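You operate a simulated robot arm through the tools that you are given. There is no shell and no other tool. Be economical: measure what you need, move in short steps, check, and stop when the job is done.

Carry out the task below with a simulated two-armed robot. There is one attempt and no reset: what you move stays moved.

JOB
Put one of the pebbles from the worktop by the tall cupboard in the orange bowl. Take the white spring prop from the wall end of the breakfast bar and leave it on the free end of the breakfast bar. Put the cream bowl in the bottom of the sink. Do these in any order. Set down upright: spring prop.

Only the result counts: the job must be done as asked and must still hold three seconds after the hand-in. Knocking over, shifting, dropping, spilling or breaking anything else fails it.

ROBOT AND FRAMES
Two 7-joint arms with two-finger parallel grippers on one trunk, on a base that drives. Base frame: it is fixed to the floor where the robot stands at the start and does not move with it; the origin is under the middle of the robot, x ahead of it, y to its left, z up. Lengths are in m, angles in degrees, forces in N, time in s.
The left shoulder is at the start at [0.049, 0.164, 1.195], the right one opposite. With the tool pointing down near the work surface each hand reaches from about 0.4 to 0.88 m from the robot's upright axis, wherever it stands, measured 20 degrees to its own side. Places, roughly: bottom of the sink [0.7, 1, 0.7]; cream bowl (14x14x6 cm) [-1.3, 1.9, 0.9]; free end of the breakfast bar [-1.1, 1, 0.9]; spring prop [-1, 2, 1]. Payload 3.43 kg a hand.
The TCP of each hand is the grasp point between the finger pads, 0.034 m short of the fingertips. In the tool frame z runs along the fingers and y along their closing line. The gripper opens to 0.128 m. The fingers are 0.024 m wide and 0.012 m thick; the gripper's body (0.048 by 0.13 m) begins 0.096 m behind the TCP.
Orientation is that of the tool frame in the base frame, as a unit quaternion [w, x, y, z]. With the fingers straight down and closing along the base's y, the tool's x points along the base's -x, its y along +y and its z along -z.

CONTROLS
- The arms move only by the tool apply_moves. It takes "left_deltas", "right_deltas" or both (then of equal length, played together; a hand with none holds still); each is one flat list of numbers, 7 for each row, row after row: the shift along the tool's x, y, z in m, then the turn, a rotation vector about the tool's x, y, z in degrees, then the gripper command, from -1 (fully open) to 1 (shut), values between in proportion. In form: [tx, ty, tz, rx, ry, rz, fingers, tx, ty, tz, rx, ry, rz, fingers, ...]. A call has 1 to 12 rows; each row shifts and turns the commanded pose from where the row before left it, along the tool's axes as they then stand. Rows are played at 5 a second. More than 0.05 m and 8.6 degrees between two rows, or a gripper value outside its range, and nothing of the call is played. A pose out of reach is approached as far as the arm can. The call stops where the force on the tool passes 40 N (or 10 N more than at its start, if that is more) or the arm is blocked; 0.2 s more then pass. The fingers move at their own pace (about 0.153 m/s each) and stop on an object; they squeeze with about 21 N. The grip force told is the motor's: it shows also when the fingers shut on nothing. Time passes only in rows, and 0.2 s behind the last, so rows that do not move let the fingers close. The reply holds the time, the measured pose of the TCP, the force on the tool along the base axes, the opening and the grip force, in the units named above and with some noise, with the torque about the TCP (base axes, N m) and any sound that the robot's microphone picked up, and new pictures: "show" is both (left out), scene, wrist or none (wrist: the cameras of the hands that moved).
- Cameras (640 x 400 px; columns grow to the right, rows downward): "scene" is now at [0.0986, 0.0496, 1.4249]; the picture's right is [0.55, -0.83, 0.01], its down [-0.45, -0.31, -0.84] and it looks along [0.70, 0.46, -0.54] (base axes); focal length 242 px, centre (320, 200). "left" rides on the left gripper at [0.076, 0.011, -0.16] in its tool frame; the picture's right is [-0.15, 0.99, 0.00], its down [-0.88, -0.13, -0.46] and it looks along [-0.45, -0.07, 0.89] (tool axes); focal length 234 px, centre (320, 200). "right" rides on the right gripper at [0.076, -0.011, -0.16] in its tool frame; the picture's right is [0.15, 0.99, 0.00], its down [-0.88, 0.13, -0.46] and it looks along [-0.45, 0.07, 0.89] (tool axes); focal length 234 px, centre (320, 200). There is no depth. A picture from a camera that has moved, and an enlarged one, comes with that camera's place and axes in the base frame and with its lens.
- lift_body(by): slides the trunk up (or, below 0, down) by that many m; the arms and the scene camera ride with it, the base frame stays. It gives what a move gives, with no picture.
- drive_base(legs): drives the robot by 1 to 6 legs, each [ahead, left, turn to the left] in m, m and degrees, along the robot's own axes; the way and the turn of a leg run together, so that a leg with both is an arc; at most 1.5 m and 180 degrees a leg. The arms and the cameras ride along, it lands a little off, and it stops where it bumps. It gives what a move gives, and a new picture of the scene camera.
- pan_tilt(pan, tilt): turns the head with the scene camera to pan (to the left, within 86 degrees either way) and tilt (down, from -29 to 69), counted from straight ahead of the robot. It gives what a move gives, and a new picture of the scene camera.
- zoom(camera, box): a new picture of the part [left, top, right, bottom] of that camera's present view, enlarged. It takes no simulated time.
- job_done(): hands the job in; it is judged then, once.

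Work in short steps. Places have to be worked out from the pictures, the camera data and where the tool is seen: move nearer, look again, correct. Check each grasp and each placing, and mend what went wrong. You have 165 turns and 260 pictures in all, those below and enlarged ones among them. Open the grippers and draw the arms clear of the work before you hand the job in, unless the task says otherwise; then end with one line.

The tools are called after "Emit:" as name(argument=value, ...) on one line, values as JSON. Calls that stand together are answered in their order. apply_moves: Moves the arms, as the interface text tells. Its arguments: {"type":"object","properties":{"left_deltas":{"type":"array","items":{"type":"number"}},"right_deltas":{"type":"array","items":{"type":"number"}},"show":{"type":"string","enum":["both","scene","wrist","none"]}},"required":[]} The other tools are called the same way: lift_body (by) slides the trunk up or down; drive_base (legs) drives the base; pan_tilt (pan, tilt) turns the head that bears the scene camera; zoom (camera, box) takes an enlarged picture of a part of a camera's view; job_done () hands the job in.

At the start:

```text
clock: 0.0
left_eef_pos: [0.4907, 0.5092, 1.226]
left_tcp_rot: [0.011, 0.0, 1.0, 0.0]
left_wrist_force: [0.3, 0.3, 0.4]
left_torque: [0.03, 0.01, -0.03]
left_grip_width: 0.1282
left_finger_force: 0.0
right_eef_pos: [0.4204, 0.0042, 1.1862]
right_tcp_rot: [0.01, -0.001, 1.0, 0.0]
right_wrist_force: [0.0, 0.1, 0.4]
right_torque: [0.01, -0.02, -0.02]
right_grip_width: 0.1277
right_finger_force: 0.0
trunk travel left (down, up): [-0.675, 0.265]
robot x, y, heading: [0.0002, 0.0029, -0.0]
head pan, tilt: [33.6, 33.9]
```

scene: 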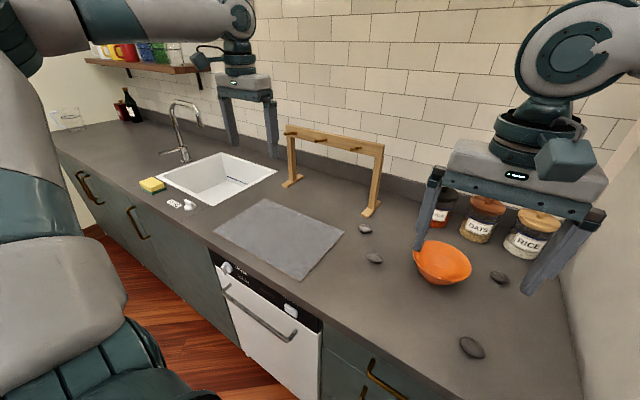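
right: 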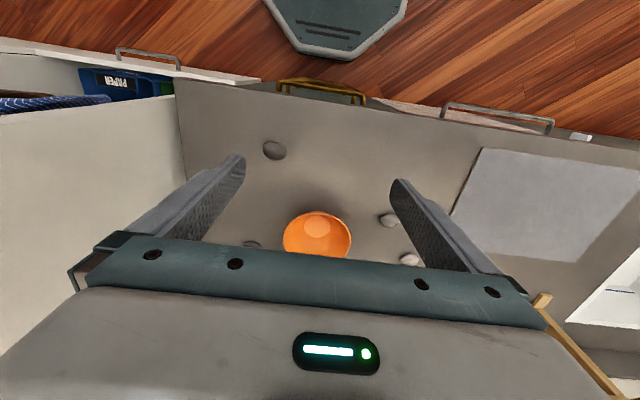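
left: 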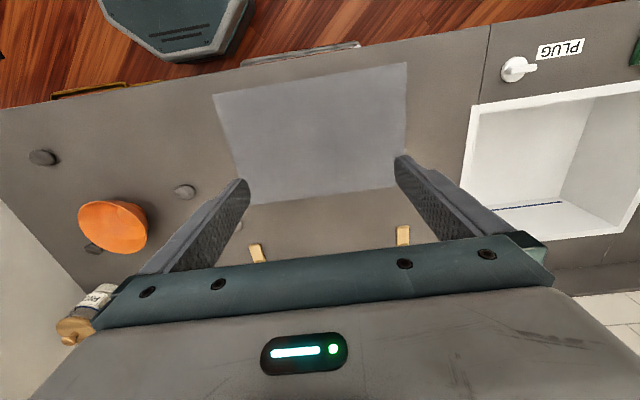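

I estimate the nearest pebble at about [0.477, -0.074] and the orange bowl at about [0.66, 0.02]. I'll zoom in on both to check.

Emit:
zoom(camera="scene", box=[340, 200, 560, 380])

Emit:
apply_moves(right_deltas=[-0.03, -0.04, 0.03, 0, 0, 0, -1, -0.03, -0.04, 0.03, 0, 0, 0, -1])

```text
2.22 times, centred on (450, 290) of scene
camera zoom: at [0.0986, 0.0496, 1.4249], right [0.55, -0.83, 0.01], down [-0.45, -0.31, -0.84], along [0.7, 0.46, -0.54], focal length 538 px, centre (31, 0)
```

zoom: 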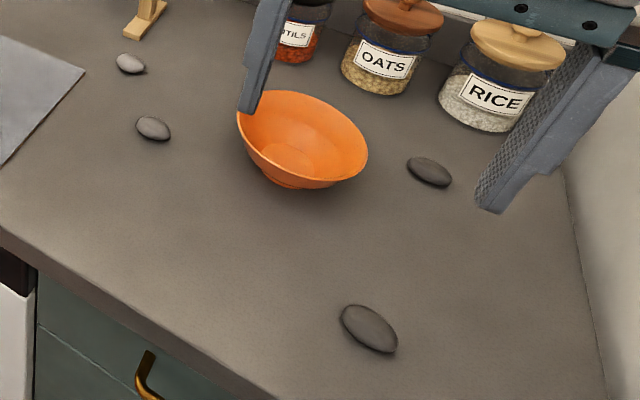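

```text
refused: row 1 steps farther than a row can; nothing moved
```

The pebble's long axis runs mostly along y, so I'll close across x. I'll move above it and turn the hand by -80°.

Emit:
apply_moves(right_deltas=[-0.028, -0.039, 0, 0, 0, 0, -1, -0.028, -0.039, 0, 0, 0, 0, -1, 0, 0, 0, 0, 0, -8, -1, 0, 0, 0, 0, 0, -8, -1, 0, 0, 0, 0, 0, -8, -1, 0, 0, 0, 0, 0, -8, -1, 0, 0, 0, 0, 0, -8, -1, 0, 0, 0, 0, 0, -8, -1, 0, 0, 0, 0, 0, -8, -1, 0, 0, 0, 0, 0, -8, -1, 0, 0, 0, 0, 0, -8, -1, 0, 0, 0, 0, 0, -8, -1])

```text
clock: 1.9
left_eef_pos: [0.5176, 0.4234, 1.2556]
left_tcp_rot: [0.054, 0.077, 0.996, -0.004]
left_wrist_force: [0.4, -1.5, 0.6]
left_torque: [0.18, 0.06, -0.01]
left_grip_width: 0.128
left_finger_force: 0.1
right_eef_pos: [0.4553, -0.1314, 1.1813]
right_tcp_rot: [0.018, -0.389, 0.92, -0.033]
right_wrist_force: [2.1, -0.4, -2.8]
right_torque: [0.02, 0.16, -0.02]
right_grip_width: 0.128
right_finger_force: 0.0
trunk travel left (down, up): [-0.675, 0.265]
robot x, y, heading: [-0.0146, -0.0258, -4.1]
head pan, tilt: [33.6, 33.9]
stopped in row 9 (left hand): the arm was blocked; the commanded pose is now the measured one
camera scene: at [-0.0297, 0.0344, 1.4424], right [0.49, -0.87, 0.06], down [-0.4, -0.29, -0.87], along [0.78, 0.4, -0.49], focal length 242 px, centre (320, 200)
camera right: at [0.4023, -0.1857, 1.3408], right [-0.81, 0.58, -0.07], down [0.49, 0.74, 0.45], along [0.32, 0.33, -0.89], focal length 234 px, centre (320, 200)
```

scene: 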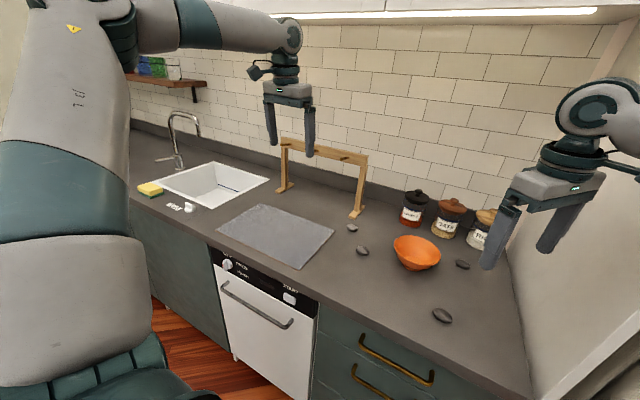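
right: 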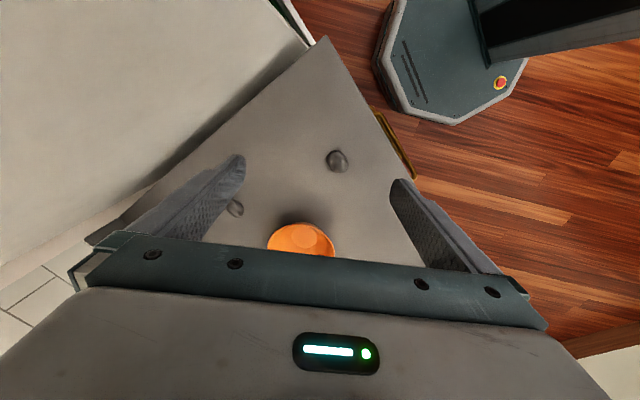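

The base got pushed and tilted; most likely the right elbow touched the tall cupboard. I'll turn the hand back and move it away in small steps.

Emit:
apply_moves(right_deltas=[0, 0, 0, 0, 0, 8, -1, 0, 0, 0, 0, 0, 8, -1, 0, 0, 0, 0, 0, 8, -1], show="scene")

```text
clock: 2.2
left_eef_pos: [0.562, 0.3215, 1.2594]
left_tcp_rot: [0.054, 0.186, 0.981, 0.001]
left_wrist_force: [-0.1, -2.1, -0.7]
left_torque: [0.25, 0.01, 0.06]
left_grip_width: 0.1281
left_finger_force: 0.1
right_eef_pos: [0.474, -0.1342, 1.1217]
right_tcp_rot: [-0.005, -0.39, 0.919, -0.061]
right_wrist_force: [-0.5, 0.3, -0.1]
right_torque: [-0.03, 0.02, 0.02]
right_grip_width: 0.1279
right_finger_force: 0.0
trunk travel left (down, up): [-0.675, 0.265]
robot x, y, heading: [-0.0233, -0.0377, -6.0]
head pan, tilt: [33.6, 33.9]
stopped in row 1 (left hand): the arm was blocked; the commanded pose is now the measured one
camera scene: at [-0.0517, 0.025, 1.443], right [0.46, -0.88, 0.07], down [-0.4, -0.28, -0.88], along [0.79, 0.38, -0.48], focal length 242 px, centre (320, 200)
```

scene: 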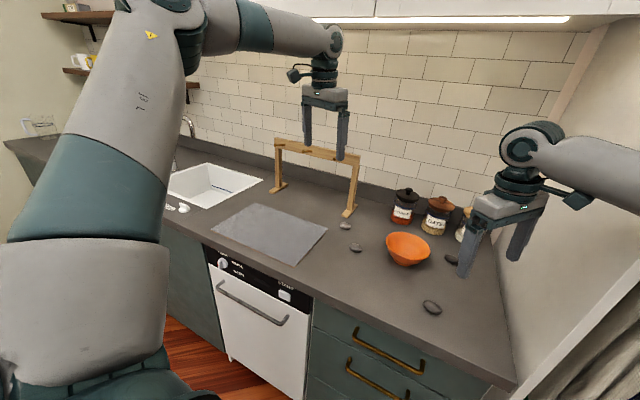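

The robot is still being turned, so I'll look right to find what the arm is touching.

Emit:
pan_tilt(pan=-50, tilt=25)

```text
clock: 3.8
left_eef_pos: [0.5592, 0.3233, 1.2669]
left_tcp_rot: [0.059, 0.187, 0.981, -0.002]
left_wrist_force: [-0.2, -0.1, -0.3]
left_torque: [0.0, 0.0, 0.01]
left_grip_width: 0.128
left_finger_force: 0.1
right_eef_pos: [0.4751, -0.1354, 1.1138]
right_tcp_rot: [-0.009, -0.383, 0.921, -0.063]
right_wrist_force: [0.3, 0.0, 0.7]
right_torque: [0.02, 0.01, -0.03]
right_grip_width: 0.128
right_finger_force: 0.1
trunk travel left (down, up): [-0.675, 0.265]
robot x, y, heading: [-0.0181, -0.0325, -5.6]
head pan, tilt: [-50.0, 25.0]
camera scene: at [-0.0827, -0.0867, 1.4566], right [-0.82, -0.56, -0.09], down [-0.13, 0.33, -0.93], along [0.56, -0.76, -0.34], focal length 242 px, centre (320, 200)
```

scene: 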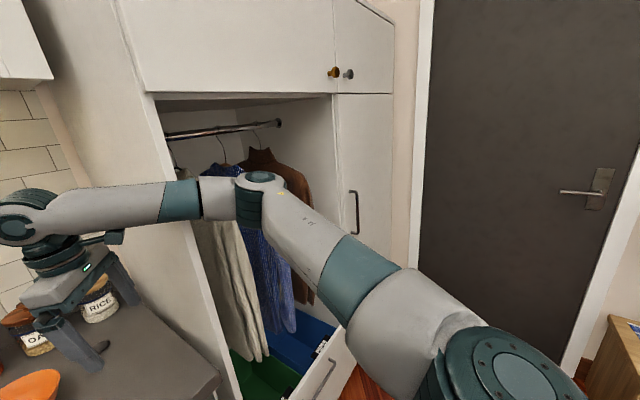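

The forearm rests on the cupboard's side panel edge. I'll drive straight back to release it.

Emit:
drive_base(legs=[[-0.15, 0.0, 0]])

```text
clock: 4.5
left_eef_pos: [0.6129, 0.2998, 1.146]
left_tcp_rot: [-0.061, 0.269, 0.957, -0.094]
left_wrist_force: [-0.8, -4.0, -2.7]
left_torque: [0.35, 0.02, -0.07]
left_grip_width: 0.128
left_finger_force: 0.1
right_eef_pos: [0.5194, -0.0675, 0.939]
right_tcp_rot: [-0.087, -0.494, 0.863, -0.058]
right_wrist_force: [-12.2, 14.9, -2.0]
right_torque: [-1.87, -1.42, 0.47]
right_grip_width: 0.128
right_finger_force: 0.0
trunk travel left (down, up): [-0.675, 0.265]
robot x, y, heading: [-0.0399, -0.0278, -6.0]
head pan, tilt: [-50.0, 25.0]
stopped in leg 1: the robot was blocked; the commanded pose is now the measured one
camera scene: at [-0.0468, -0.0959, 1.4481], right [-0.83, -0.56, -0.06], down [-0.17, 0.34, -0.93], along [0.54, -0.76, -0.37], focal length 242 px, centre (320, 200)
```

scene: 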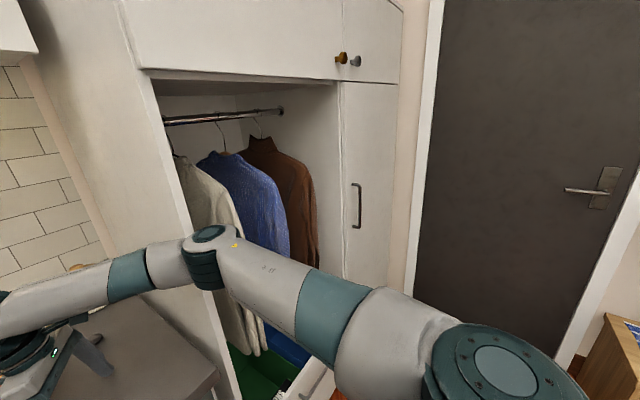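

The right hand has dropped close to the worktop. I'll check both wrist views before moving anything.

Emit:
zoom(camera="right", box=[0, 0, 640, 400])

Emit:
zoom(camera="left", box=[0, 0, 640, 400])

```text
1.00 times, centred on (320, 200) of right
camera zoom: at [0.5083, -0.1075, 1.1109], right [-0.93, 0.38, 0.02], down [0.37, 0.89, 0.26], along [0.08, 0.25, -0.97], focal length 234 px, centre (320, 200)
```

zoom: 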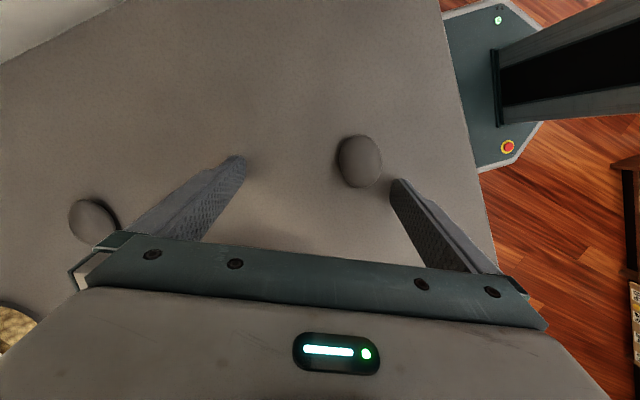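

```text
1.00 times, centred on (320, 200) of left
camera zoom: at [0.5808, 0.3739, 1.3046], right [0.62, 0.75, -0.22], down [0.76, -0.51, 0.41], along [0.2, -0.43, -0.88], focal length 234 px, centre (320, 200)
```

zoom: 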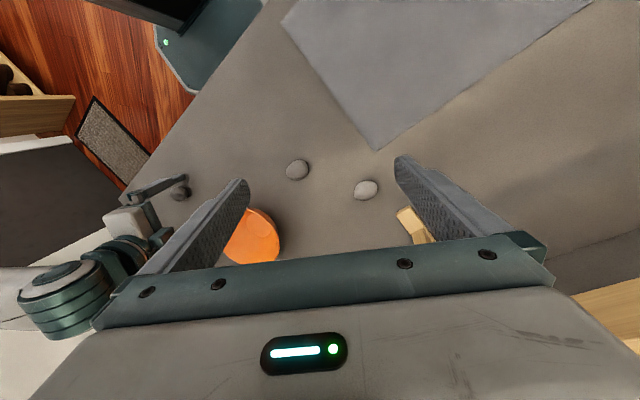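

Nothing looks disturbed, and the right fingertips just touch the worktop. I'll raise both hands gently.

Emit:
apply_moves(right_deltas=[0, 0, -0.02, 0, 0, 0, -1, 0, 0, -0.02, 0, 0, 0, -1, 0, 0, -0.02, 0, 0, 0, -1], left_deltas=[0, 0, -0.02, 0, 0, 0, -1, 0, 0, -0.02, 0, 0, 0, -1, 0, 0, -0.02, 0, 0, 0, -1], show="scene")

```text
clock: 4.8
left_eef_pos: [0.6451, 0.3241, 1.1168]
left_tcp_rot: [-0.082, 0.268, 0.955, -0.098]
left_wrist_force: [1.3, -0.9, -0.1]
left_torque: [0.09, 0.05, 0.02]
left_grip_width: 0.1279
left_finger_force: 0.1
right_eef_pos: [0.5544, -0.0751, 0.9365]
right_tcp_rot: [-0.112, -0.502, 0.856, -0.047]
right_wrist_force: [-64.1, -41.2, 208.0]
right_torque: [-6.75, -8.28, -1.94]
right_grip_width: 0.1054
right_finger_force: 0.0
trunk travel left (down, up): [-0.675, 0.265]
robot x, y, heading: [-0.052, -0.0146, -6.1]
head pan, tilt: [-50.0, 25.0]
stopped in row 1 (left hand): the arm was blocked; the commanded pose is now the measured one
camera scene: at [-0.0263, -0.0954, 1.4503], right [-0.83, -0.55, -0.04], down [-0.19, 0.35, -0.92], along [0.52, -0.76, -0.39], focal length 242 px, centre (320, 200)
```

scene: 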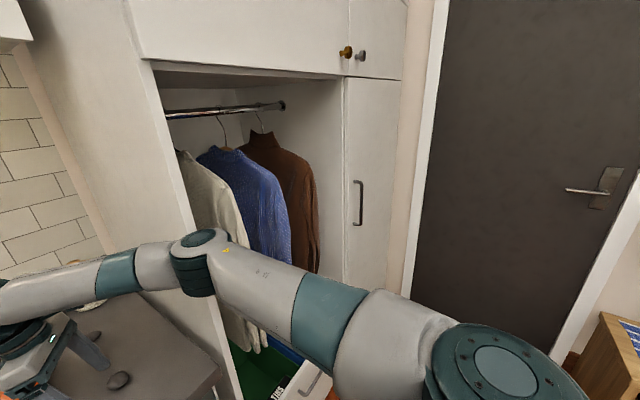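

The robot is settling back upright, and that presses the right hand on the worktop. I'll raise the trunk to lift the hand clear.

Emit:
lift_body(by=0.12)

```text
clock: 5.2
left_eef_pos: [0.6668, 0.3453, 1.144]
left_tcp_rot: [-0.052, 0.248, 0.961, -0.108]
left_wrist_force: [0.6, -2.5, 0.1]
left_torque: [0.35, 0.1, -0.04]
left_grip_width: 0.1281
left_finger_force: 0.1
right_eef_pos: [0.5796, -0.0878, 0.9375]
right_tcp_rot: [-0.117, -0.493, 0.862, -0.034]
right_wrist_force: [-62.8, -12.1, 192.1]
right_torque: [-2.81, -2.76, 0.74]
right_grip_width: 0.0506
right_finger_force: 0.1
trunk travel left (down, up): [-0.68, 0.26]
robot x, y, heading: [-0.0567, -0.0254, -6.8]
head pan, tilt: [-50.0, 25.0]
stopped: the arm was blocked; the commanded pose is now the measured one
```

The hand is still loaded, so I'll command a larger upward step with the right arm only.

Emit:
apply_moves(right_deltas=[0, 0, -0.05, 0, 0, 0, -1, 0, 0, -0.05, 0, 0, 0, -1])

```text
clock: 5.5
left_eef_pos: [0.6883, 0.368, 1.1323]
left_tcp_rot: [-0.04, 0.227, 0.966, -0.114]
left_wrist_force: [0.0, -0.7, -3.1]
left_torque: [0.04, 0.0, 0.02]
left_grip_width: 0.1281
left_finger_force: 0.1
right_eef_pos: [0.5837, -0.0869, 0.9386]
right_tcp_rot: [-0.155, -0.484, 0.86, -0.039]
right_wrist_force: [-81.9, -45.9, 162.6]
right_torque: [-4.25, -1.03, -1.43]
right_grip_width: 0.046
right_finger_force: 0.1
trunk travel left (down, up): [-0.68, 0.26]
robot x, y, heading: [-0.0621, -0.0298, -6.8]
head pan, tilt: [-50.0, 25.0]
stopped in row 1 (left hand): the arm was blocked; the commanded pose is now the measured one
camera scene: at [0.0018, -0.0877, 1.4458], right [-0.84, -0.55, -0.01], down [-0.21, 0.34, -0.92], along [0.51, -0.77, -0.4], focal length 242 px, centre (320, 200)
camera right: at [0.5954, -0.1196, 1.1117], right [-0.91, 0.4, 0.13], down [0.42, 0.89, 0.18], along [-0.04, 0.21, -0.98], focal length 234 px, centre (320, 200)
```

scene: 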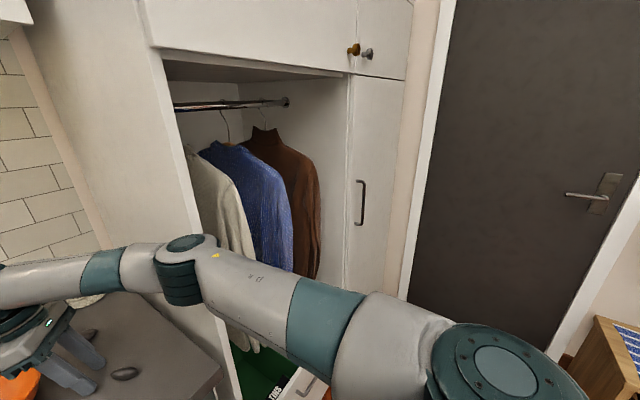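
right: 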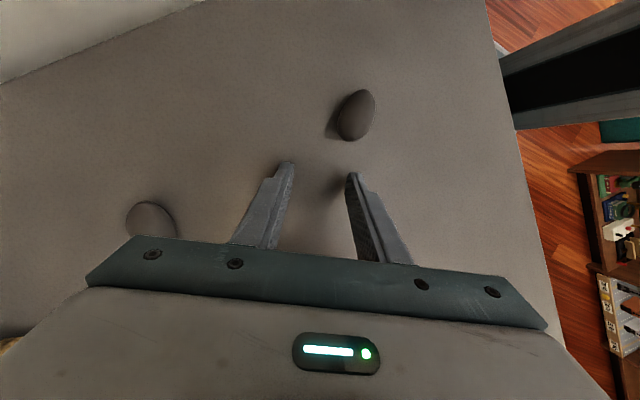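

The robot is almost upright. The nearest pebble has been pushed to about [0.53, -0.13], so that is the one I'll use. I'll try raising the trunk again.

Emit:
lift_body(by=0.1)

```text
clock: 6.8
left_eef_pos: [0.7094, 0.3913, 1.1992]
left_tcp_rot: [-0.064, 0.218, 0.967, -0.117]
left_wrist_force: [-2.5, 0.4, 1.2]
left_torque: [-0.14, -0.24, 0.07]
left_grip_width: 0.128
left_finger_force: 0.1
right_eef_pos: [0.6203, -0.0446, 1.0138]
right_tcp_rot: [-0.146, -0.506, 0.85, -0.031]
right_wrist_force: [1.6, -0.6, 0.1]
right_torque: [0.07, 0.12, -0.04]
right_grip_width: 0.1281
right_finger_force: 0.1
trunk travel left (down, up): [-0.78, 0.16]
robot x, y, heading: [-0.0495, -0.025, -4.4]
head pan, tilt: [-50.0, 25.0]
```

The hand is free. I'll raise a bit more, then look at the scene.

Emit:
lift_body(by=0.1)

Emit:
pan_tilt(pan=0, tilt=40)

```text
clock: 8.1
left_eef_pos: [0.7209, 0.395, 1.2918]
left_tcp_rot: [-0.069, 0.215, 0.967, -0.116]
left_wrist_force: [-0.2, 0.3, 0.0]
left_torque: [0.04, -0.03, 0.03]
left_grip_width: 0.1281
left_finger_force: 0.1
right_eef_pos: [0.631, -0.0452, 1.104]
right_tcp_rot: [-0.15, -0.507, 0.849, -0.025]
right_wrist_force: [1.4, 0.1, -0.6]
right_torque: [0.03, 0.02, -0.02]
right_grip_width: 0.1279
right_finger_force: 0.1
trunk travel left (down, up): [-0.88, 0.06]
robot x, y, heading: [-0.0399, -0.0309, -4.2]
head pan, tilt: [-50.0, 25.0]
```

```text
clock: 9.3
left_eef_pos: [0.7196, 0.3938, 1.2925]
left_tcp_rot: [-0.067, 0.215, 0.967, -0.116]
left_wrist_force: [1.2, -0.6, 0.2]
left_torque: [0.06, 0.14, -0.04]
left_grip_width: 0.1281
left_finger_force: 0.1
right_eef_pos: [0.6309, -0.0434, 1.1055]
right_tcp_rot: [-0.15, -0.507, 0.848, -0.027]
right_wrist_force: [-0.3, 0.3, -0.8]
right_torque: [-0.04, -0.07, 0.0]
right_grip_width: 0.1279
right_finger_force: 0.1
trunk travel left (down, up): [-0.88, 0.06]
robot x, y, heading: [-0.0411, -0.0265, -4.7]
head pan, tilt: [0.0, 40.0]
camera scene: at [0.0991, -0.009, 1.6184], right [-0.08, -1.0, 0.02], down [-0.65, 0.03, -0.76], along [0.76, -0.07, -0.65], focal length 242 px, centre (320, 200)
```

scene: 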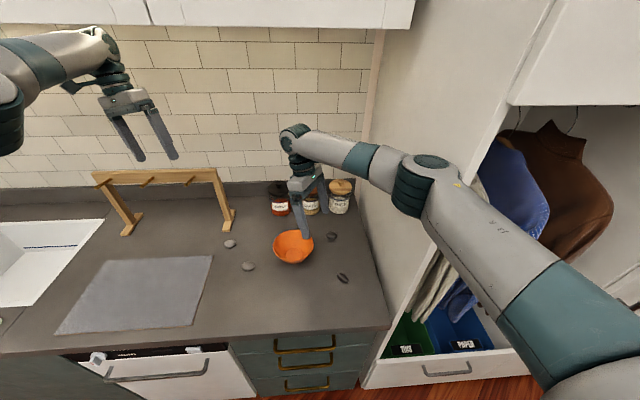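

The robot is level again, with the bowl still at about [0.66, 0.03]. The right elbow is too close to the cupboard, so I'll back off and shift left.

Emit:
drive_base(legs=[[-0.2, 0.03, 0]])

```text
clock: 10.9
left_eef_pos: [0.5273, 0.3951, 1.2999]
left_tcp_rot: [-0.071, 0.235, 0.963, -0.107]
left_wrist_force: [0.8, 0.0, -0.4]
left_torque: [-0.06, 0.05, -0.02]
left_grip_width: 0.128
left_finger_force: 0.2
right_eef_pos: [0.4209, -0.0412, 1.1061]
right_tcp_rot: [-0.146, -0.486, 0.861, -0.016]
right_wrist_force: [1.3, 0.7, 0.1]
right_torque: [-0.08, 0.08, -0.03]
right_grip_width: 0.1281
right_finger_force: 0.0
trunk travel left (down, up): [-0.88, 0.06]
robot x, y, heading: [-0.2503, 0.0261, -6.9]
head pan, tilt: [0.0, 40.0]
camera scene: at [-0.1116, 0.0143, 1.6185], right [-0.12, -0.99, 0.0], down [-0.64, 0.07, -0.76], along [0.76, -0.09, -0.65], focal length 242 px, centre (320, 200)
```

scene: 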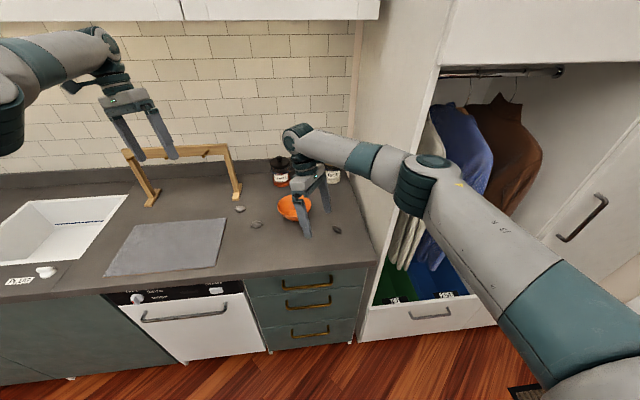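

Now clear. I'll shift left and straighten the heading.

Emit:
drive_base(legs=[[0, 0.33, 6.9]])

```text
clock: 13.2
left_eef_pos: [0.4938, 0.8148, 1.3052]
left_tcp_rot: [-0.063, 0.178, 0.976, -0.109]
left_wrist_force: [0.4, 0.3, 0.4]
left_torque: [0.05, -0.01, -0.01]
left_grip_width: 0.1278
left_finger_force: 0.1
right_eef_pos: [0.4412, 0.3692, 1.1074]
right_tcp_rot: [-0.142, -0.535, 0.832, -0.024]
right_wrist_force: [0.9, -0.4, 0.0]
right_torque: [0.06, -0.02, -0.01]
right_grip_width: 0.1279
right_finger_force: 0.0
trunk travel left (down, up): [-0.88, 0.06]
robot x, y, heading: [-0.2322, 0.3645, -0.1]
head pan, tilt: [0.0, 40.0]
camera scene: at [-0.0964, 0.3605, 1.6191], right [0.0, -1.0, 0.0], down [-0.64, 0.0, -0.77], along [0.77, 0.0, -0.64], focal length 242 px, centre (320, 200)
```

scene: 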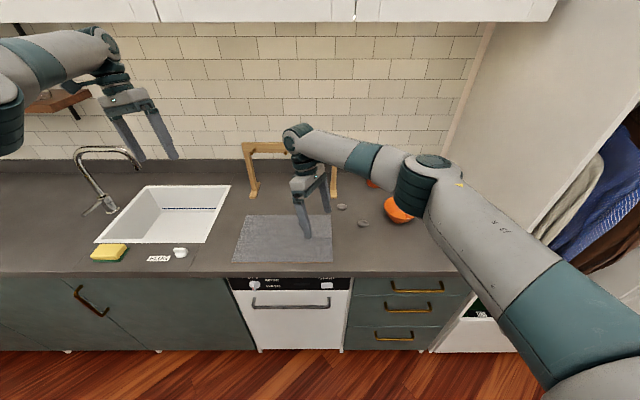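

Level and clear. I'll straighten the right tool to vertical and turn its yaw to about -34°, to suit the pebble's new orientation.

Emit:
apply_moves(right_deltas=[0, 0, 0, 3.25, -7.6, 0, -1, 0, 0, 0, 3.25, -7.6, 0, -1, 0, 0, -0.02, 0, 0, 7.6, -1, 0, 0, -0.02, 0, 0, 7.6, -1, 0, 0, 0, 0, 0, 7.6, -1, 0, 0, 0, 0, 0, 7.6, -1], show="none")

Emit:
drive_base(legs=[[0.17, 0, 0]])

```text
clock: 14.6
left_eef_pos: [0.4956, 0.8183, 1.3041]
left_tcp_rot: [-0.063, 0.179, 0.976, -0.109]
left_wrist_force: [0.4, 1.3, 0.4]
left_torque: [0.01, 0.01, 0.01]
left_grip_width: 0.1282
left_finger_force: 0.0
right_eef_pos: [0.4408, 0.3725, 1.1484]
right_tcp_rot: [-0.001, -0.301, 0.954, -0.001]
right_wrist_force: [-0.3, 0.7, 0.6]
right_torque: [-0.02, 0.02, -0.01]
right_grip_width: 0.128
right_finger_force: 0.1
trunk travel left (down, up): [-0.88, 0.06]
robot x, y, heading: [-0.2346, 0.3634, 0.1]
head pan, tilt: [0.0, 40.0]
```

```text
clock: 16.0
left_eef_pos: [0.6627, 0.8175, 1.3061]
left_tcp_rot: [-0.061, 0.179, 0.976, -0.11]
left_wrist_force: [0.0, -0.1, -0.6]
left_torque: [0.01, -0.04, 0.01]
left_grip_width: 0.1279
left_finger_force: 0.0
right_eef_pos: [0.6085, 0.3711, 1.15]
right_tcp_rot: [0.0, -0.301, 0.954, 0.0]
right_wrist_force: [0.2, 0.3, -0.1]
right_torque: [-0.04, -0.06, 0.01]
right_grip_width: 0.1284
right_finger_force: 0.2
trunk travel left (down, up): [-0.88, 0.06]
robot x, y, heading: [-0.0643, 0.3642, 0.1]
head pan, tilt: [0.0, 40.0]
camera scene: at [0.0708, 0.3629, 1.6196], right [0.0, -1.0, 0.0], down [-0.64, 0.0, -0.77], along [0.77, 0.0, -0.64], focal length 242 px, centre (320, 200)
```

scene: 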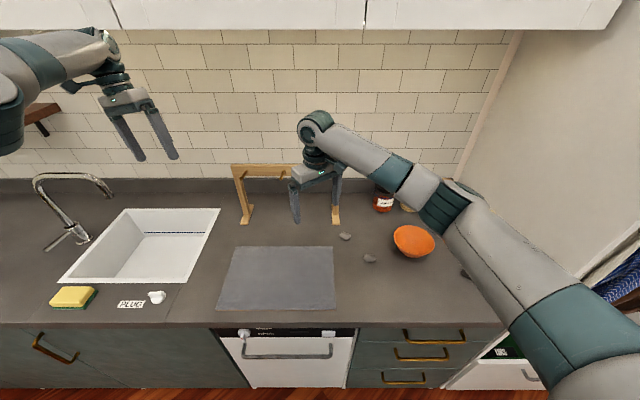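

I'll pan right to watch the elbow and move the right hand about half of the way to the pebble.

Emit:
pan_tilt(pan=-35, tilt=40)

Emit:
apply_moves(right_deltas=[0.0321, -0.0331, 0, 0, 0, 0, -1, 0.0321, -0.0331, 0, 0, 0, 0, -1, 0.0321, -0.0331, 0, 0, 0, 0, -1, 0.0321, -0.0331, 0, 0, 0, 0, -1, 0.0321, -0.0331, 0, 0, 0, 0, -1, 0.0321, -0.0331, 0, 0, 0, 0, -1])

```text
clock: 17.0
left_eef_pos: [0.6669, 0.8176, 1.304]
left_tcp_rot: [-0.062, 0.179, 0.976, -0.109]
left_wrist_force: [-0.2, 0.3, -0.6]
left_torque: [0.03, 0.03, 0.01]
left_grip_width: 0.128
left_finger_force: 0.1
right_eef_pos: [0.6124, 0.3719, 1.1492]
right_tcp_rot: [-0.001, -0.301, 0.953, 0.0]
right_wrist_force: [-0.3, -0.3, -1.2]
right_torque: [0.01, 0.0, 0.01]
right_grip_width: 0.1277
right_finger_force: 0.0
trunk travel left (down, up): [-0.88, 0.06]
robot x, y, heading: [-0.0622, 0.3622, -0.1]
head pan, tilt: [-35.0, 40.0]
camera scene: at [0.0598, 0.3144, 1.6191], right [-0.57, -0.82, 0.0], down [-0.53, 0.37, -0.77], along [0.63, -0.44, -0.64], focal length 242 px, centre (320, 200)
```

scene: 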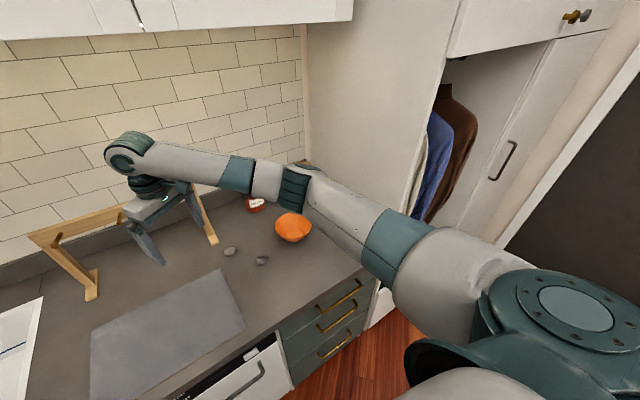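

```text
clock: 18.4
left_eef_pos: [0.6655, 0.8148, 1.3052]
left_tcp_rot: [-0.062, 0.178, 0.976, -0.109]
left_wrist_force: [0.1, -0.7, 0.0]
left_torque: [0.01, -0.04, 0.04]
left_grip_width: 0.128
left_finger_force: 0.0
right_eef_pos: [0.5683, 0.0962, 1.1474]
right_tcp_rot: [0.0, -0.303, 0.953, 0.0]
right_wrist_force: [-0.4, -0.5, -0.2]
right_torque: [-0.01, -0.01, 0.0]
right_grip_width: 0.128
right_finger_force: 0.1
trunk travel left (down, up): [-0.88, 0.06]
robot x, y, heading: [-0.0631, 0.3618, 0.0]
head pan, tilt: [-35.0, 40.0]
camera scene: at [0.0584, 0.312, 1.6191], right [-0.57, -0.82, 0.0], down [-0.53, 0.37, -0.77], along [0.63, -0.44, -0.64], focal length 242 px, centre (320, 200)
camera right: at [0.514, 0.0443, 1.3079], right [-0.69, 0.72, 0.0], down [0.64, 0.61, 0.46], along [0.33, 0.31, -0.89], focal length 234 px, centre (320, 200)
```

scene: 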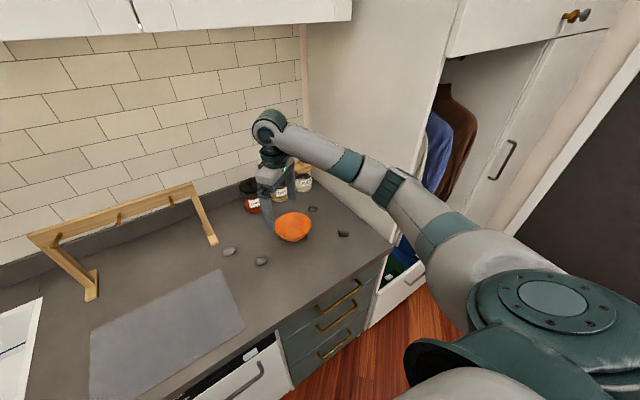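
right: 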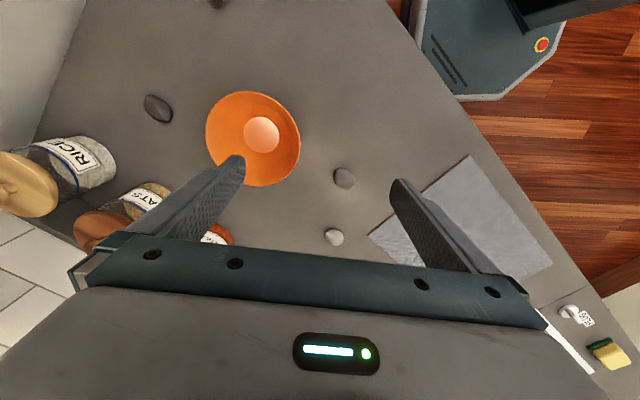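

The elbow still has about 0.15 m of clearance. The pebble is at about [0.535, -0.132], so I'll go on to it.

Emit:
apply_moves(right_deltas=[0.0316, -0.0336, 0, 0, 0, 0, -1, 0.0316, -0.0336, 0, 0, 0, 0, -1, 0.0316, -0.0336, 0, 0, 0, 0, -1, 0.0316, -0.0336, 0, 0, 0, 0, -1, 0.0316, -0.0336, 0, 0, 0, 0, -1])

```text
clock: 19.6
left_eef_pos: [0.6647, 0.8155, 1.307]
left_tcp_rot: [-0.062, 0.179, 0.976, -0.109]
left_wrist_force: [-0.3, -0.3, -0.6]
left_torque: [0.04, -0.06, -0.03]
left_grip_width: 0.1281
left_finger_force: 0.0
right_eef_pos: [0.5348, -0.1326, 1.1466]
right_tcp_rot: [0.0, -0.302, 0.953, 0.0]
right_wrist_force: [-0.1, -0.5, 0.2]
right_torque: [0.04, 0.0, -0.05]
right_grip_width: 0.1281
right_finger_force: 0.1
trunk travel left (down, up): [-0.88, 0.06]
robot x, y, heading: [-0.0605, 0.3618, 0.3]
head pan, tilt: [-35.0, 40.0]
camera scene: at [0.0582, 0.3116, 1.6191], right [-0.57, -0.82, 0.0], down [-0.53, 0.37, -0.77], along [0.63, -0.44, -0.64], focal length 242 px, centre (320, 200)
camera right: at [0.4801, -0.1836, 1.3074], right [-0.69, 0.72, 0.0], down [0.64, 0.61, 0.46], along [0.33, 0.31, -0.89], focal length 234 px, centre (320, 200)
```

scene: 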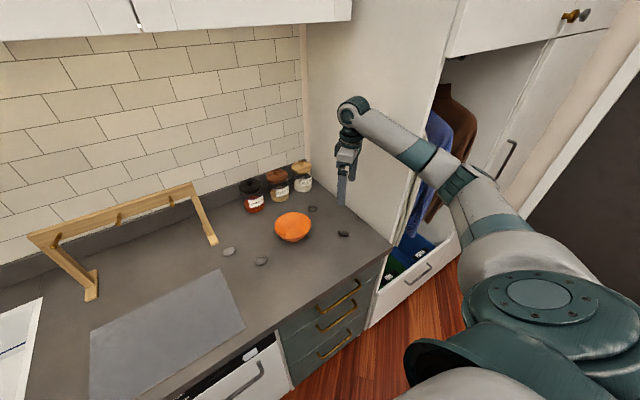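
right: 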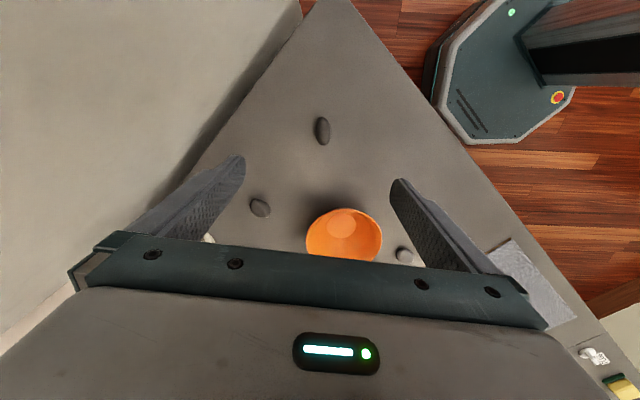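

The pebble is right under the TCP, with its long axis about 17° off. I'll align to it and descend to just above.

Emit:
apply_moves(right_deltas=[0, 0, 0.03, 0, 0, -8, -1, 0, 0, 0.04, 0, 0, -8, -1, 0, 0, 0.04, 0, 0, 0, -1, 0, 0, 0.04, 0, 0, 0, -1, 0, 0, 0.03, 0, 0, 0, -1], show="wrist")

```text
clock: 20.8
left_eef_pos: [0.6661, 0.8158, 1.3044]
left_tcp_rot: [-0.063, 0.178, 0.976, -0.11]
left_wrist_force: [0.1, -0.5, 0.3]
left_torque: [0.0, 0.01, -0.01]
left_grip_width: 0.1282
left_finger_force: 0.1
right_eef_pos: [0.5379, -0.1306, 0.9677]
right_tcp_rot: [0.0, -0.43, 0.903, 0.0]
right_wrist_force: [-0.1, 0.4, 0.1]
right_torque: [0.0, -0.01, 0.0]
right_grip_width: 0.128
right_finger_force: 0.0
trunk travel left (down, up): [-0.88, 0.06]
robot x, y, heading: [-0.057, 0.3637, -0.0]
head pan, tilt: [-35.0, 40.0]
camera right: at [0.5, -0.1962, 1.1272], right [-0.86, 0.51, 0.0], down [0.45, 0.77, 0.45], along [0.23, 0.39, -0.89], focal length 234 px, centre (320, 200)
```

right: 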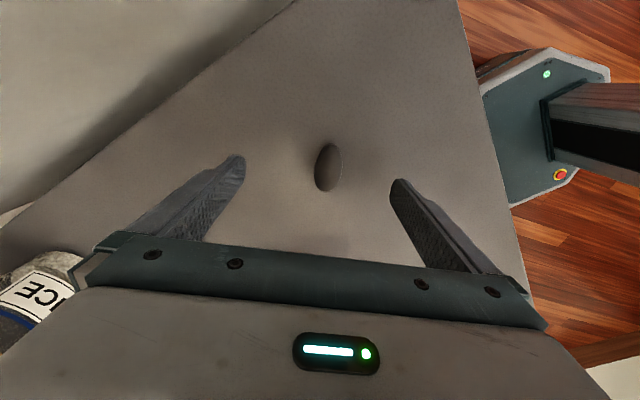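

It is aligned within a few mm. I'll descend the rest and close.

Emit:
apply_moves(right_deltas=[0.002, 0.006, 0.014, 0, 0, 0, -1, 0, 0, 0.013, 0, 0, 0, -1, 0, 0, 0, 0, 0, 0, 0.3, 0, 0, 0, 0, 0, 0, 1, 0, 0, 0, 0, 0, 0, 1, 0, 0, 0, 0, 0, 0, 1], show="wrist")

```text
clock: 22.2
left_eef_pos: [0.6663, 0.8167, 1.3038]
left_tcp_rot: [-0.063, 0.178, 0.976, -0.109]
left_wrist_force: [-0.9, -0.7, 0.6]
left_torque: [0.02, 0.01, -0.02]
left_grip_width: 0.1278
left_finger_force: 0.1
right_eef_pos: [0.5303, -0.1271, 0.941]
right_tcp_rot: [0.0, -0.431, 0.902, 0.0]
right_wrist_force: [-0.4, 0.7, 0.9]
right_torque: [0.01, -0.03, 0.02]
right_grip_width: 0.0287
right_finger_force: 20.7
trunk travel left (down, up): [-0.88, 0.06]
robot x, y, heading: [-0.061, 0.3631, -0.1]
head pan, tilt: [-35.0, 40.0]
camera right: at [0.492, -0.1925, 1.1015], right [-0.86, 0.51, 0.0], down [0.45, 0.77, 0.45], along [0.23, 0.39, -0.89], focal length 234 px, centre (320, 200)
```

right: 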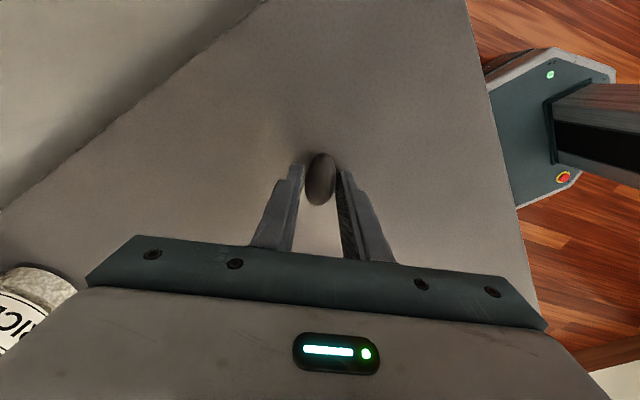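

The pebble is gripped. I'll lift it and carry it over the bowl.

Emit:
apply_moves(right_deltas=[0, 0, -0.04, 0, 0, 0, 1, 0, 0, -0.04, 0, 0, 0, 1, 0, 0, -0.04, 0, 0, 0, 1, -0.0405, -0.001, 0, 0, 0, 0, 1, -0.0405, -0.001, 0, 0, 0, 0, 1, -0.0405, -0.001, 0, 0, 0, 0, 1, -0.0405, 0, 0, 0, 0, 0, 1, -0.0405, 0, 0, 0, 0, 0, 1])

```text
clock: 24.0
left_eef_pos: [0.6681, 0.8188, 1.3029]
left_tcp_rot: [-0.063, 0.178, 0.976, -0.11]
left_wrist_force: [-0.4, 0.3, -0.3]
left_torque: [-0.04, 0.01, 0.04]
left_grip_width: 0.1279
left_finger_force: 0.0
right_eef_pos: [0.6606, 0.029, 1.059]
right_tcp_rot: [-0.002, -0.431, 0.902, -0.002]
right_wrist_force: [0.0, -0.1, -1.1]
right_torque: [0.0, 0.01, 0.02]
right_grip_width: 0.0291
right_finger_force: 20.8
trunk travel left (down, up): [-0.88, 0.06]
robot x, y, heading: [-0.0625, 0.3624, -0.2]
head pan, tilt: [-35.0, 40.0]
camera scene: at [0.0615, 0.3166, 1.619], right [-0.57, -0.82, 0.0], down [-0.53, 0.37, -0.77], along [0.63, -0.44, -0.64], focal length 242 px, centre (320, 200)
camera right: at [0.6229, -0.0363, 1.2199], right [-0.86, 0.51, 0.0], down [0.45, 0.77, 0.45], along [0.23, 0.39, -0.89], focal length 234 px, centre (320, 200)
```

scene: 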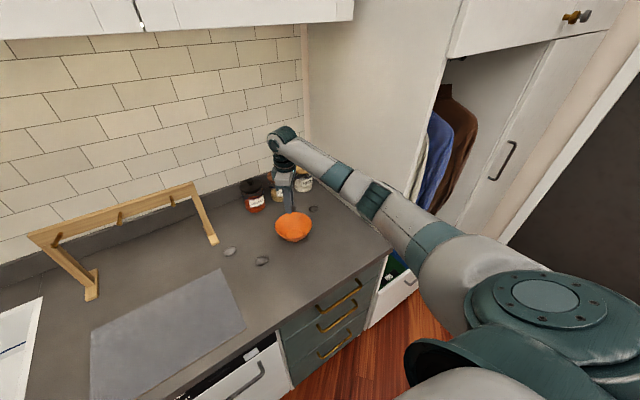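
right: 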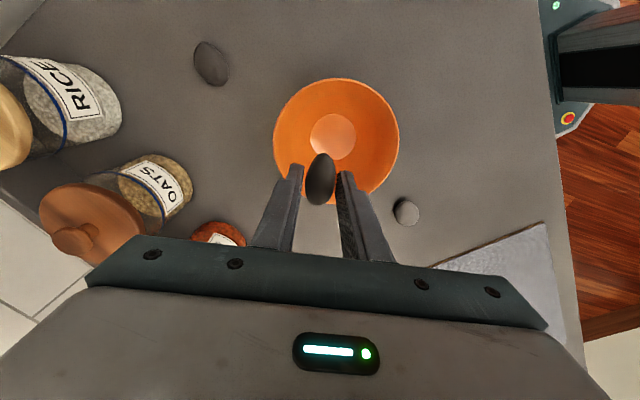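

The bowl's centre is at about [0.638, 0.024]. I'll shift there and lower the pebble in.

Emit:
apply_moves(right_deltas=[0.018, 0.0147, 0, 0, 0, 0, 1, 0, 0, 0.03, 0, 0, 0, 1, 0, 0, 0.03, 0, 0, 0, 1, 0, 0, 0.03, 0, 0, 0, 1], show="wrist")

```text
clock: 25.0
left_eef_pos: [0.6651, 0.818, 1.3057]
left_tcp_rot: [-0.062, 0.178, 0.976, -0.11]
left_wrist_force: [0.3, -0.3, 0.8]
left_torque: [-0.01, -0.03, -0.01]
left_grip_width: 0.1283
left_finger_force: 0.0
right_eef_pos: [0.6351, 0.022, 0.971]
right_tcp_rot: [-0.001, -0.431, 0.903, 0.0]
right_wrist_force: [-0.4, 1.4, -0.2]
right_torque: [0.0, 0.02, 0.02]
right_grip_width: 0.0288
right_finger_force: 21.1
trunk travel left (down, up): [-0.88, 0.06]
robot x, y, heading: [-0.0606, 0.3625, -0.3]
head pan, tilt: [-35.0, 40.0]
camera right: at [0.5979, -0.0435, 1.1311], right [-0.86, 0.51, 0.0], down [0.45, 0.77, 0.45], along [0.23, 0.39, -0.89], focal length 234 px, centre (320, 200)
```

right: 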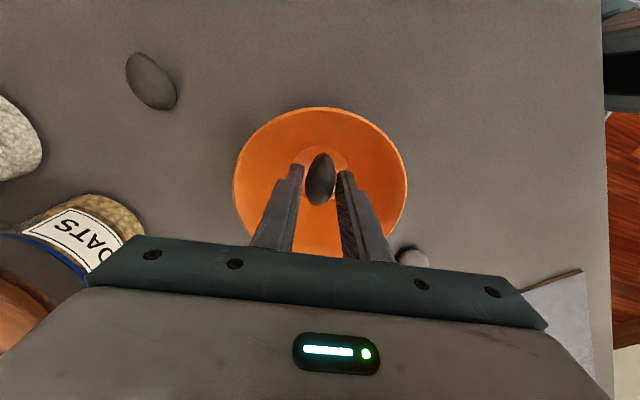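

It is centred in the bowl. I'll open partly and rise.

Emit:
apply_moves(right_deltas=[0, 0, 0.006, 0, 0, 0, 1, 0, 0, 0, 0, 0, 0, 0.25, 0, 0, 0, 0, 0, 0, 0.25, 0, 0, -0.03, 0, 0, 0, 0.25, 0, 0, -0.04, 0, 0, 0, 0.25, 0, 0, -0.04, 0, 0, 0, 0.25, 0, 0, -0.04, 0, 0, 0, 0.25], show="wrist")

```text
clock: 26.6
left_eef_pos: [0.6658, 0.8179, 1.3047]
left_tcp_rot: [-0.062, 0.177, 0.976, -0.11]
left_wrist_force: [0.2, -0.2, 0.7]
left_torque: [-0.01, -0.01, 0.0]
left_grip_width: 0.1282
left_finger_force: 0.0
right_eef_pos: [0.6377, 0.0245, 1.1161]
right_tcp_rot: [-0.001, -0.431, 0.902, 0.0]
right_wrist_force: [0.1, 0.7, 0.1]
right_torque: [-0.03, 0.01, 0.01]
right_grip_width: 0.048
right_finger_force: 0.1
trunk travel left (down, up): [-0.88, 0.06]
robot x, y, heading: [-0.0591, 0.364, 0.3]
head pan, tilt: [-35.0, 40.0]
camera right: at [0.6001, -0.0422, 1.277], right [-0.86, 0.51, 0.0], down [0.45, 0.77, 0.45], along [0.23, 0.39, -0.89], focal length 234 px, centre (320, 200)
```

right: 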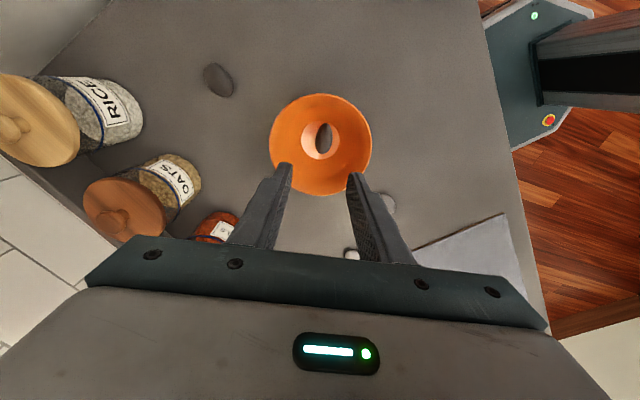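

The pebble lies in the bowl. I'll back off from the counter and look around for the breakfast bar.

Emit:
drive_base(legs=[[-0.3, 0, 0]])

Emit:
pan_tilt(pan=86, tilt=25)

```text
clock: 28.7
left_eef_pos: [0.3729, 0.8145, 1.3027]
left_tcp_rot: [-0.064, 0.181, 0.975, -0.109]
left_wrist_force: [0.5, 0.1, -0.5]
left_torque: [0.04, 0.05, 0.01]
left_grip_width: 0.128
left_finger_force: 0.1
right_eef_pos: [0.3402, 0.0198, 1.1152]
right_tcp_rot: [0.0, -0.429, 0.903, 0.001]
right_wrist_force: [-0.3, 0.5, 0.4]
right_torque: [0.01, 0.04, -0.02]
right_grip_width: 0.0479
right_finger_force: 0.1
trunk travel left (down, up): [-0.88, 0.06]
robot x, y, heading: [-0.3565, 0.3648, -0.2]
head pan, tilt: [-35.0, 40.0]
camera scene: at [-0.2357, 0.3146, 1.6188], right [-0.58, -0.82, 0.0], down [-0.53, 0.37, -0.77], along [0.62, -0.44, -0.64], focal length 242 px, centre (320, 200)
```

scene: 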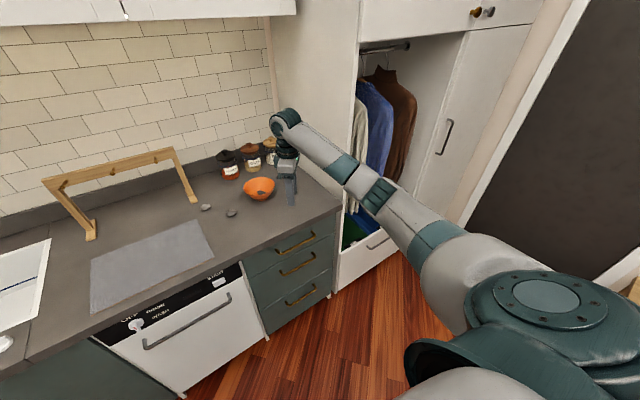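

```text
clock: 30.7
left_eef_pos: [0.3713, 0.8152, 1.3044]
left_tcp_rot: [-0.062, 0.18, 0.976, -0.108]
left_wrist_force: [0.6, 0.3, -0.7]
left_torque: [-0.02, -0.01, 0.01]
left_grip_width: 0.1277
left_finger_force: 0.1
right_eef_pos: [0.338, 0.0197, 1.1166]
right_tcp_rot: [-0.001, -0.429, 0.903, 0.0]
right_wrist_force: [-0.5, 0.9, 0.9]
right_torque: [0.02, 0.04, -0.01]
right_grip_width: 0.048
right_finger_force: 0.1
trunk travel left (down, up): [-0.88, 0.06]
robot x, y, heading: [-0.3614, 0.367, -0.4]
head pan, tilt: [85.9, 25.0]
camera scene: at [-0.3006, 0.4555, 1.6424], right [1.0, -0.08, 0.0], down [-0.03, -0.42, -0.91], along [0.07, 0.9, -0.42], focal length 242 px, centre (320, 200)
```

scene: 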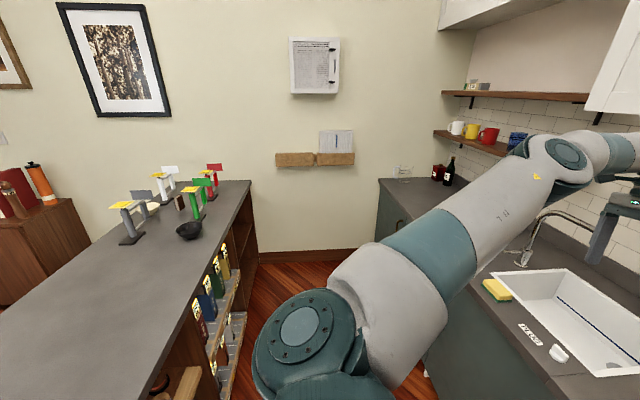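

The breakfast bar shows several similar items near the wall. I'll zoom in.

Emit:
zoom(camera="scene", box=[90, 150, 270, 262])

```text
3.56 times, centred on (180, 206) of scene
camera zoom: at [-0.3006, 0.4555, 1.6424], right [1.0, -0.08, 0.0], down [-0.03, -0.42, -0.91], along [0.07, 0.9, -0.42], focal length 862 px, centre (818, 179)
```

zoom: 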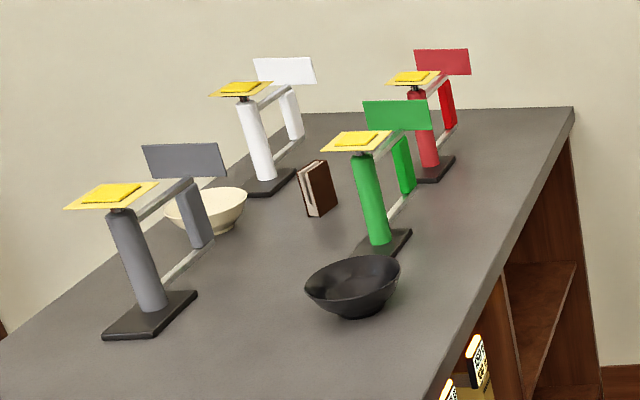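

The white prop stands at about [-1.3, 2.12] and the cream bowl at about [-1.3, 1.96], both on the far side of the bar. I'll tuck both arms before driving round.

Emit:
apply_moves(left_deltas=[0, 0, 0, -6.75, -2.4, 0, -1, 0, 0, 0, -6.75, -2.4, 0, -1, 0.046, -0.0165, 0, 0, 0, 0, -1, 0.046, -0.0165, 0, 0, 0, 0, -1, 0.046, -0.0165, 0, 0, 0, 0, -1, 0.046, -0.0165, 0, 0, 0, 0, -1, 0.046, -0.0165, 0, 0, 0, 0, -1, 0, 0, 0, 0, 0, -7, -1, 0, 0, 0, 0, 0, -7, -1, 0, 0, 0, 0, 0, -6, -1, 0, 0, 0, 0, 0, 0, -1], right_deltas=[0, 0, -0.02, 0, 0, 8.5, -1, 0, 0, -0.02, 0, 0, 8.5, -1, 0, 0, -0.02, 0, 0, 8.5, -1, 0, 0, -0.02, 0, 0, 8.5, -1, 0, 0, -0.02, 0, 0, 8.5, -1, 0, 0, -0.02, 0, 0, 8.5, -1, 0.045, 0, 0, 0, 0, 0, -1, 0.045, 0, 0, 0, 0, 0, -1, 0.045, 0, 0, 0, 0, 0, -1, 0.045, 0, 0, 0, 0, 0, -1, 0.045, 0, 0, 0, 0, 0, -1], show="none")

Emit:
drive_base(legs=[[0, 0, 90]])

```text
clock: 33.1
left_eef_pos: [0.1229, 0.8193, 1.3074]
left_tcp_rot: [0.001, 0.007, 1.0, -0.001]
left_wrist_force: [-0.7, 0.0, 0.6]
left_torque: [0.0, -0.01, 0.01]
left_grip_width: 0.128
left_finger_force: 0.0
right_eef_pos: [0.1115, 0.0209, 1.2379]
right_tcp_rot: [0.0, 0.002, 1.0, 0.0]
right_wrist_force: [-0.6, -0.5, -1.3]
right_torque: [0.0, -0.05, 0.01]
right_grip_width: 0.128
right_finger_force: 0.1
trunk travel left (down, up): [-0.88, 0.06]
robot x, y, heading: [-0.3588, 0.3653, -0.3]
head pan, tilt: [85.9, 25.0]
```

```text
clock: 37.3
left_eef_pos: [-0.8118, 0.8493, 1.3058]
left_tcp_rot: [0.0, -0.702, 0.712, -0.001]
left_wrist_force: [-0.3, 0.1, 0.3]
left_torque: [-0.01, 0.0, -0.02]
left_grip_width: 0.1279
left_finger_force: 0.0
right_eef_pos: [-0.0146, 0.8352, 1.2385]
right_tcp_rot: [0.001, -0.706, 0.708, -0.002]
right_wrist_force: [0.6, -0.7, -0.4]
right_torque: [0.03, -0.02, 0.02]
right_grip_width: 0.1278
right_finger_force: 0.2
trunk travel left (down, up): [-0.88, 0.06]
robot x, y, heading: [-0.3574, 0.3639, 89.4]
head pan, tilt: [85.9, 25.0]
camera scene: at [-0.4493, 0.4214, 1.6424], right [0.08, 1.0, 0.0], down [0.42, -0.03, -0.91], along [-0.9, 0.07, -0.42], focal length 242 px, centre (320, 200)
```

scene: 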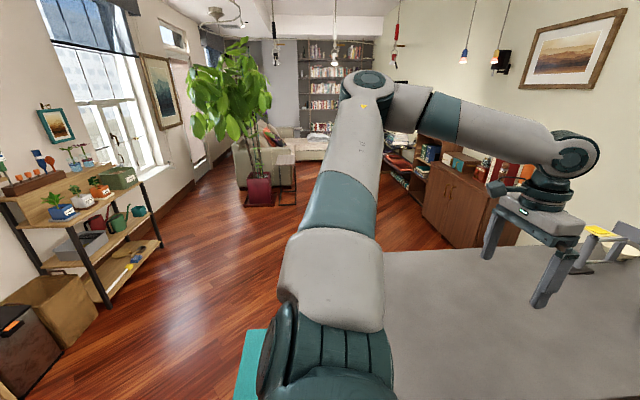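

Clear floor runs past the bar's free end, which I put at y≈0.84. I'll strafe left along -x and then turn to face the bar from its far side.

Emit:
drive_base(legs=[[-0.05, 1.5, 0.6], [0, 0.12, 0]])

```text
refused: leg 1 is longer than a leg can be; nothing moved
```

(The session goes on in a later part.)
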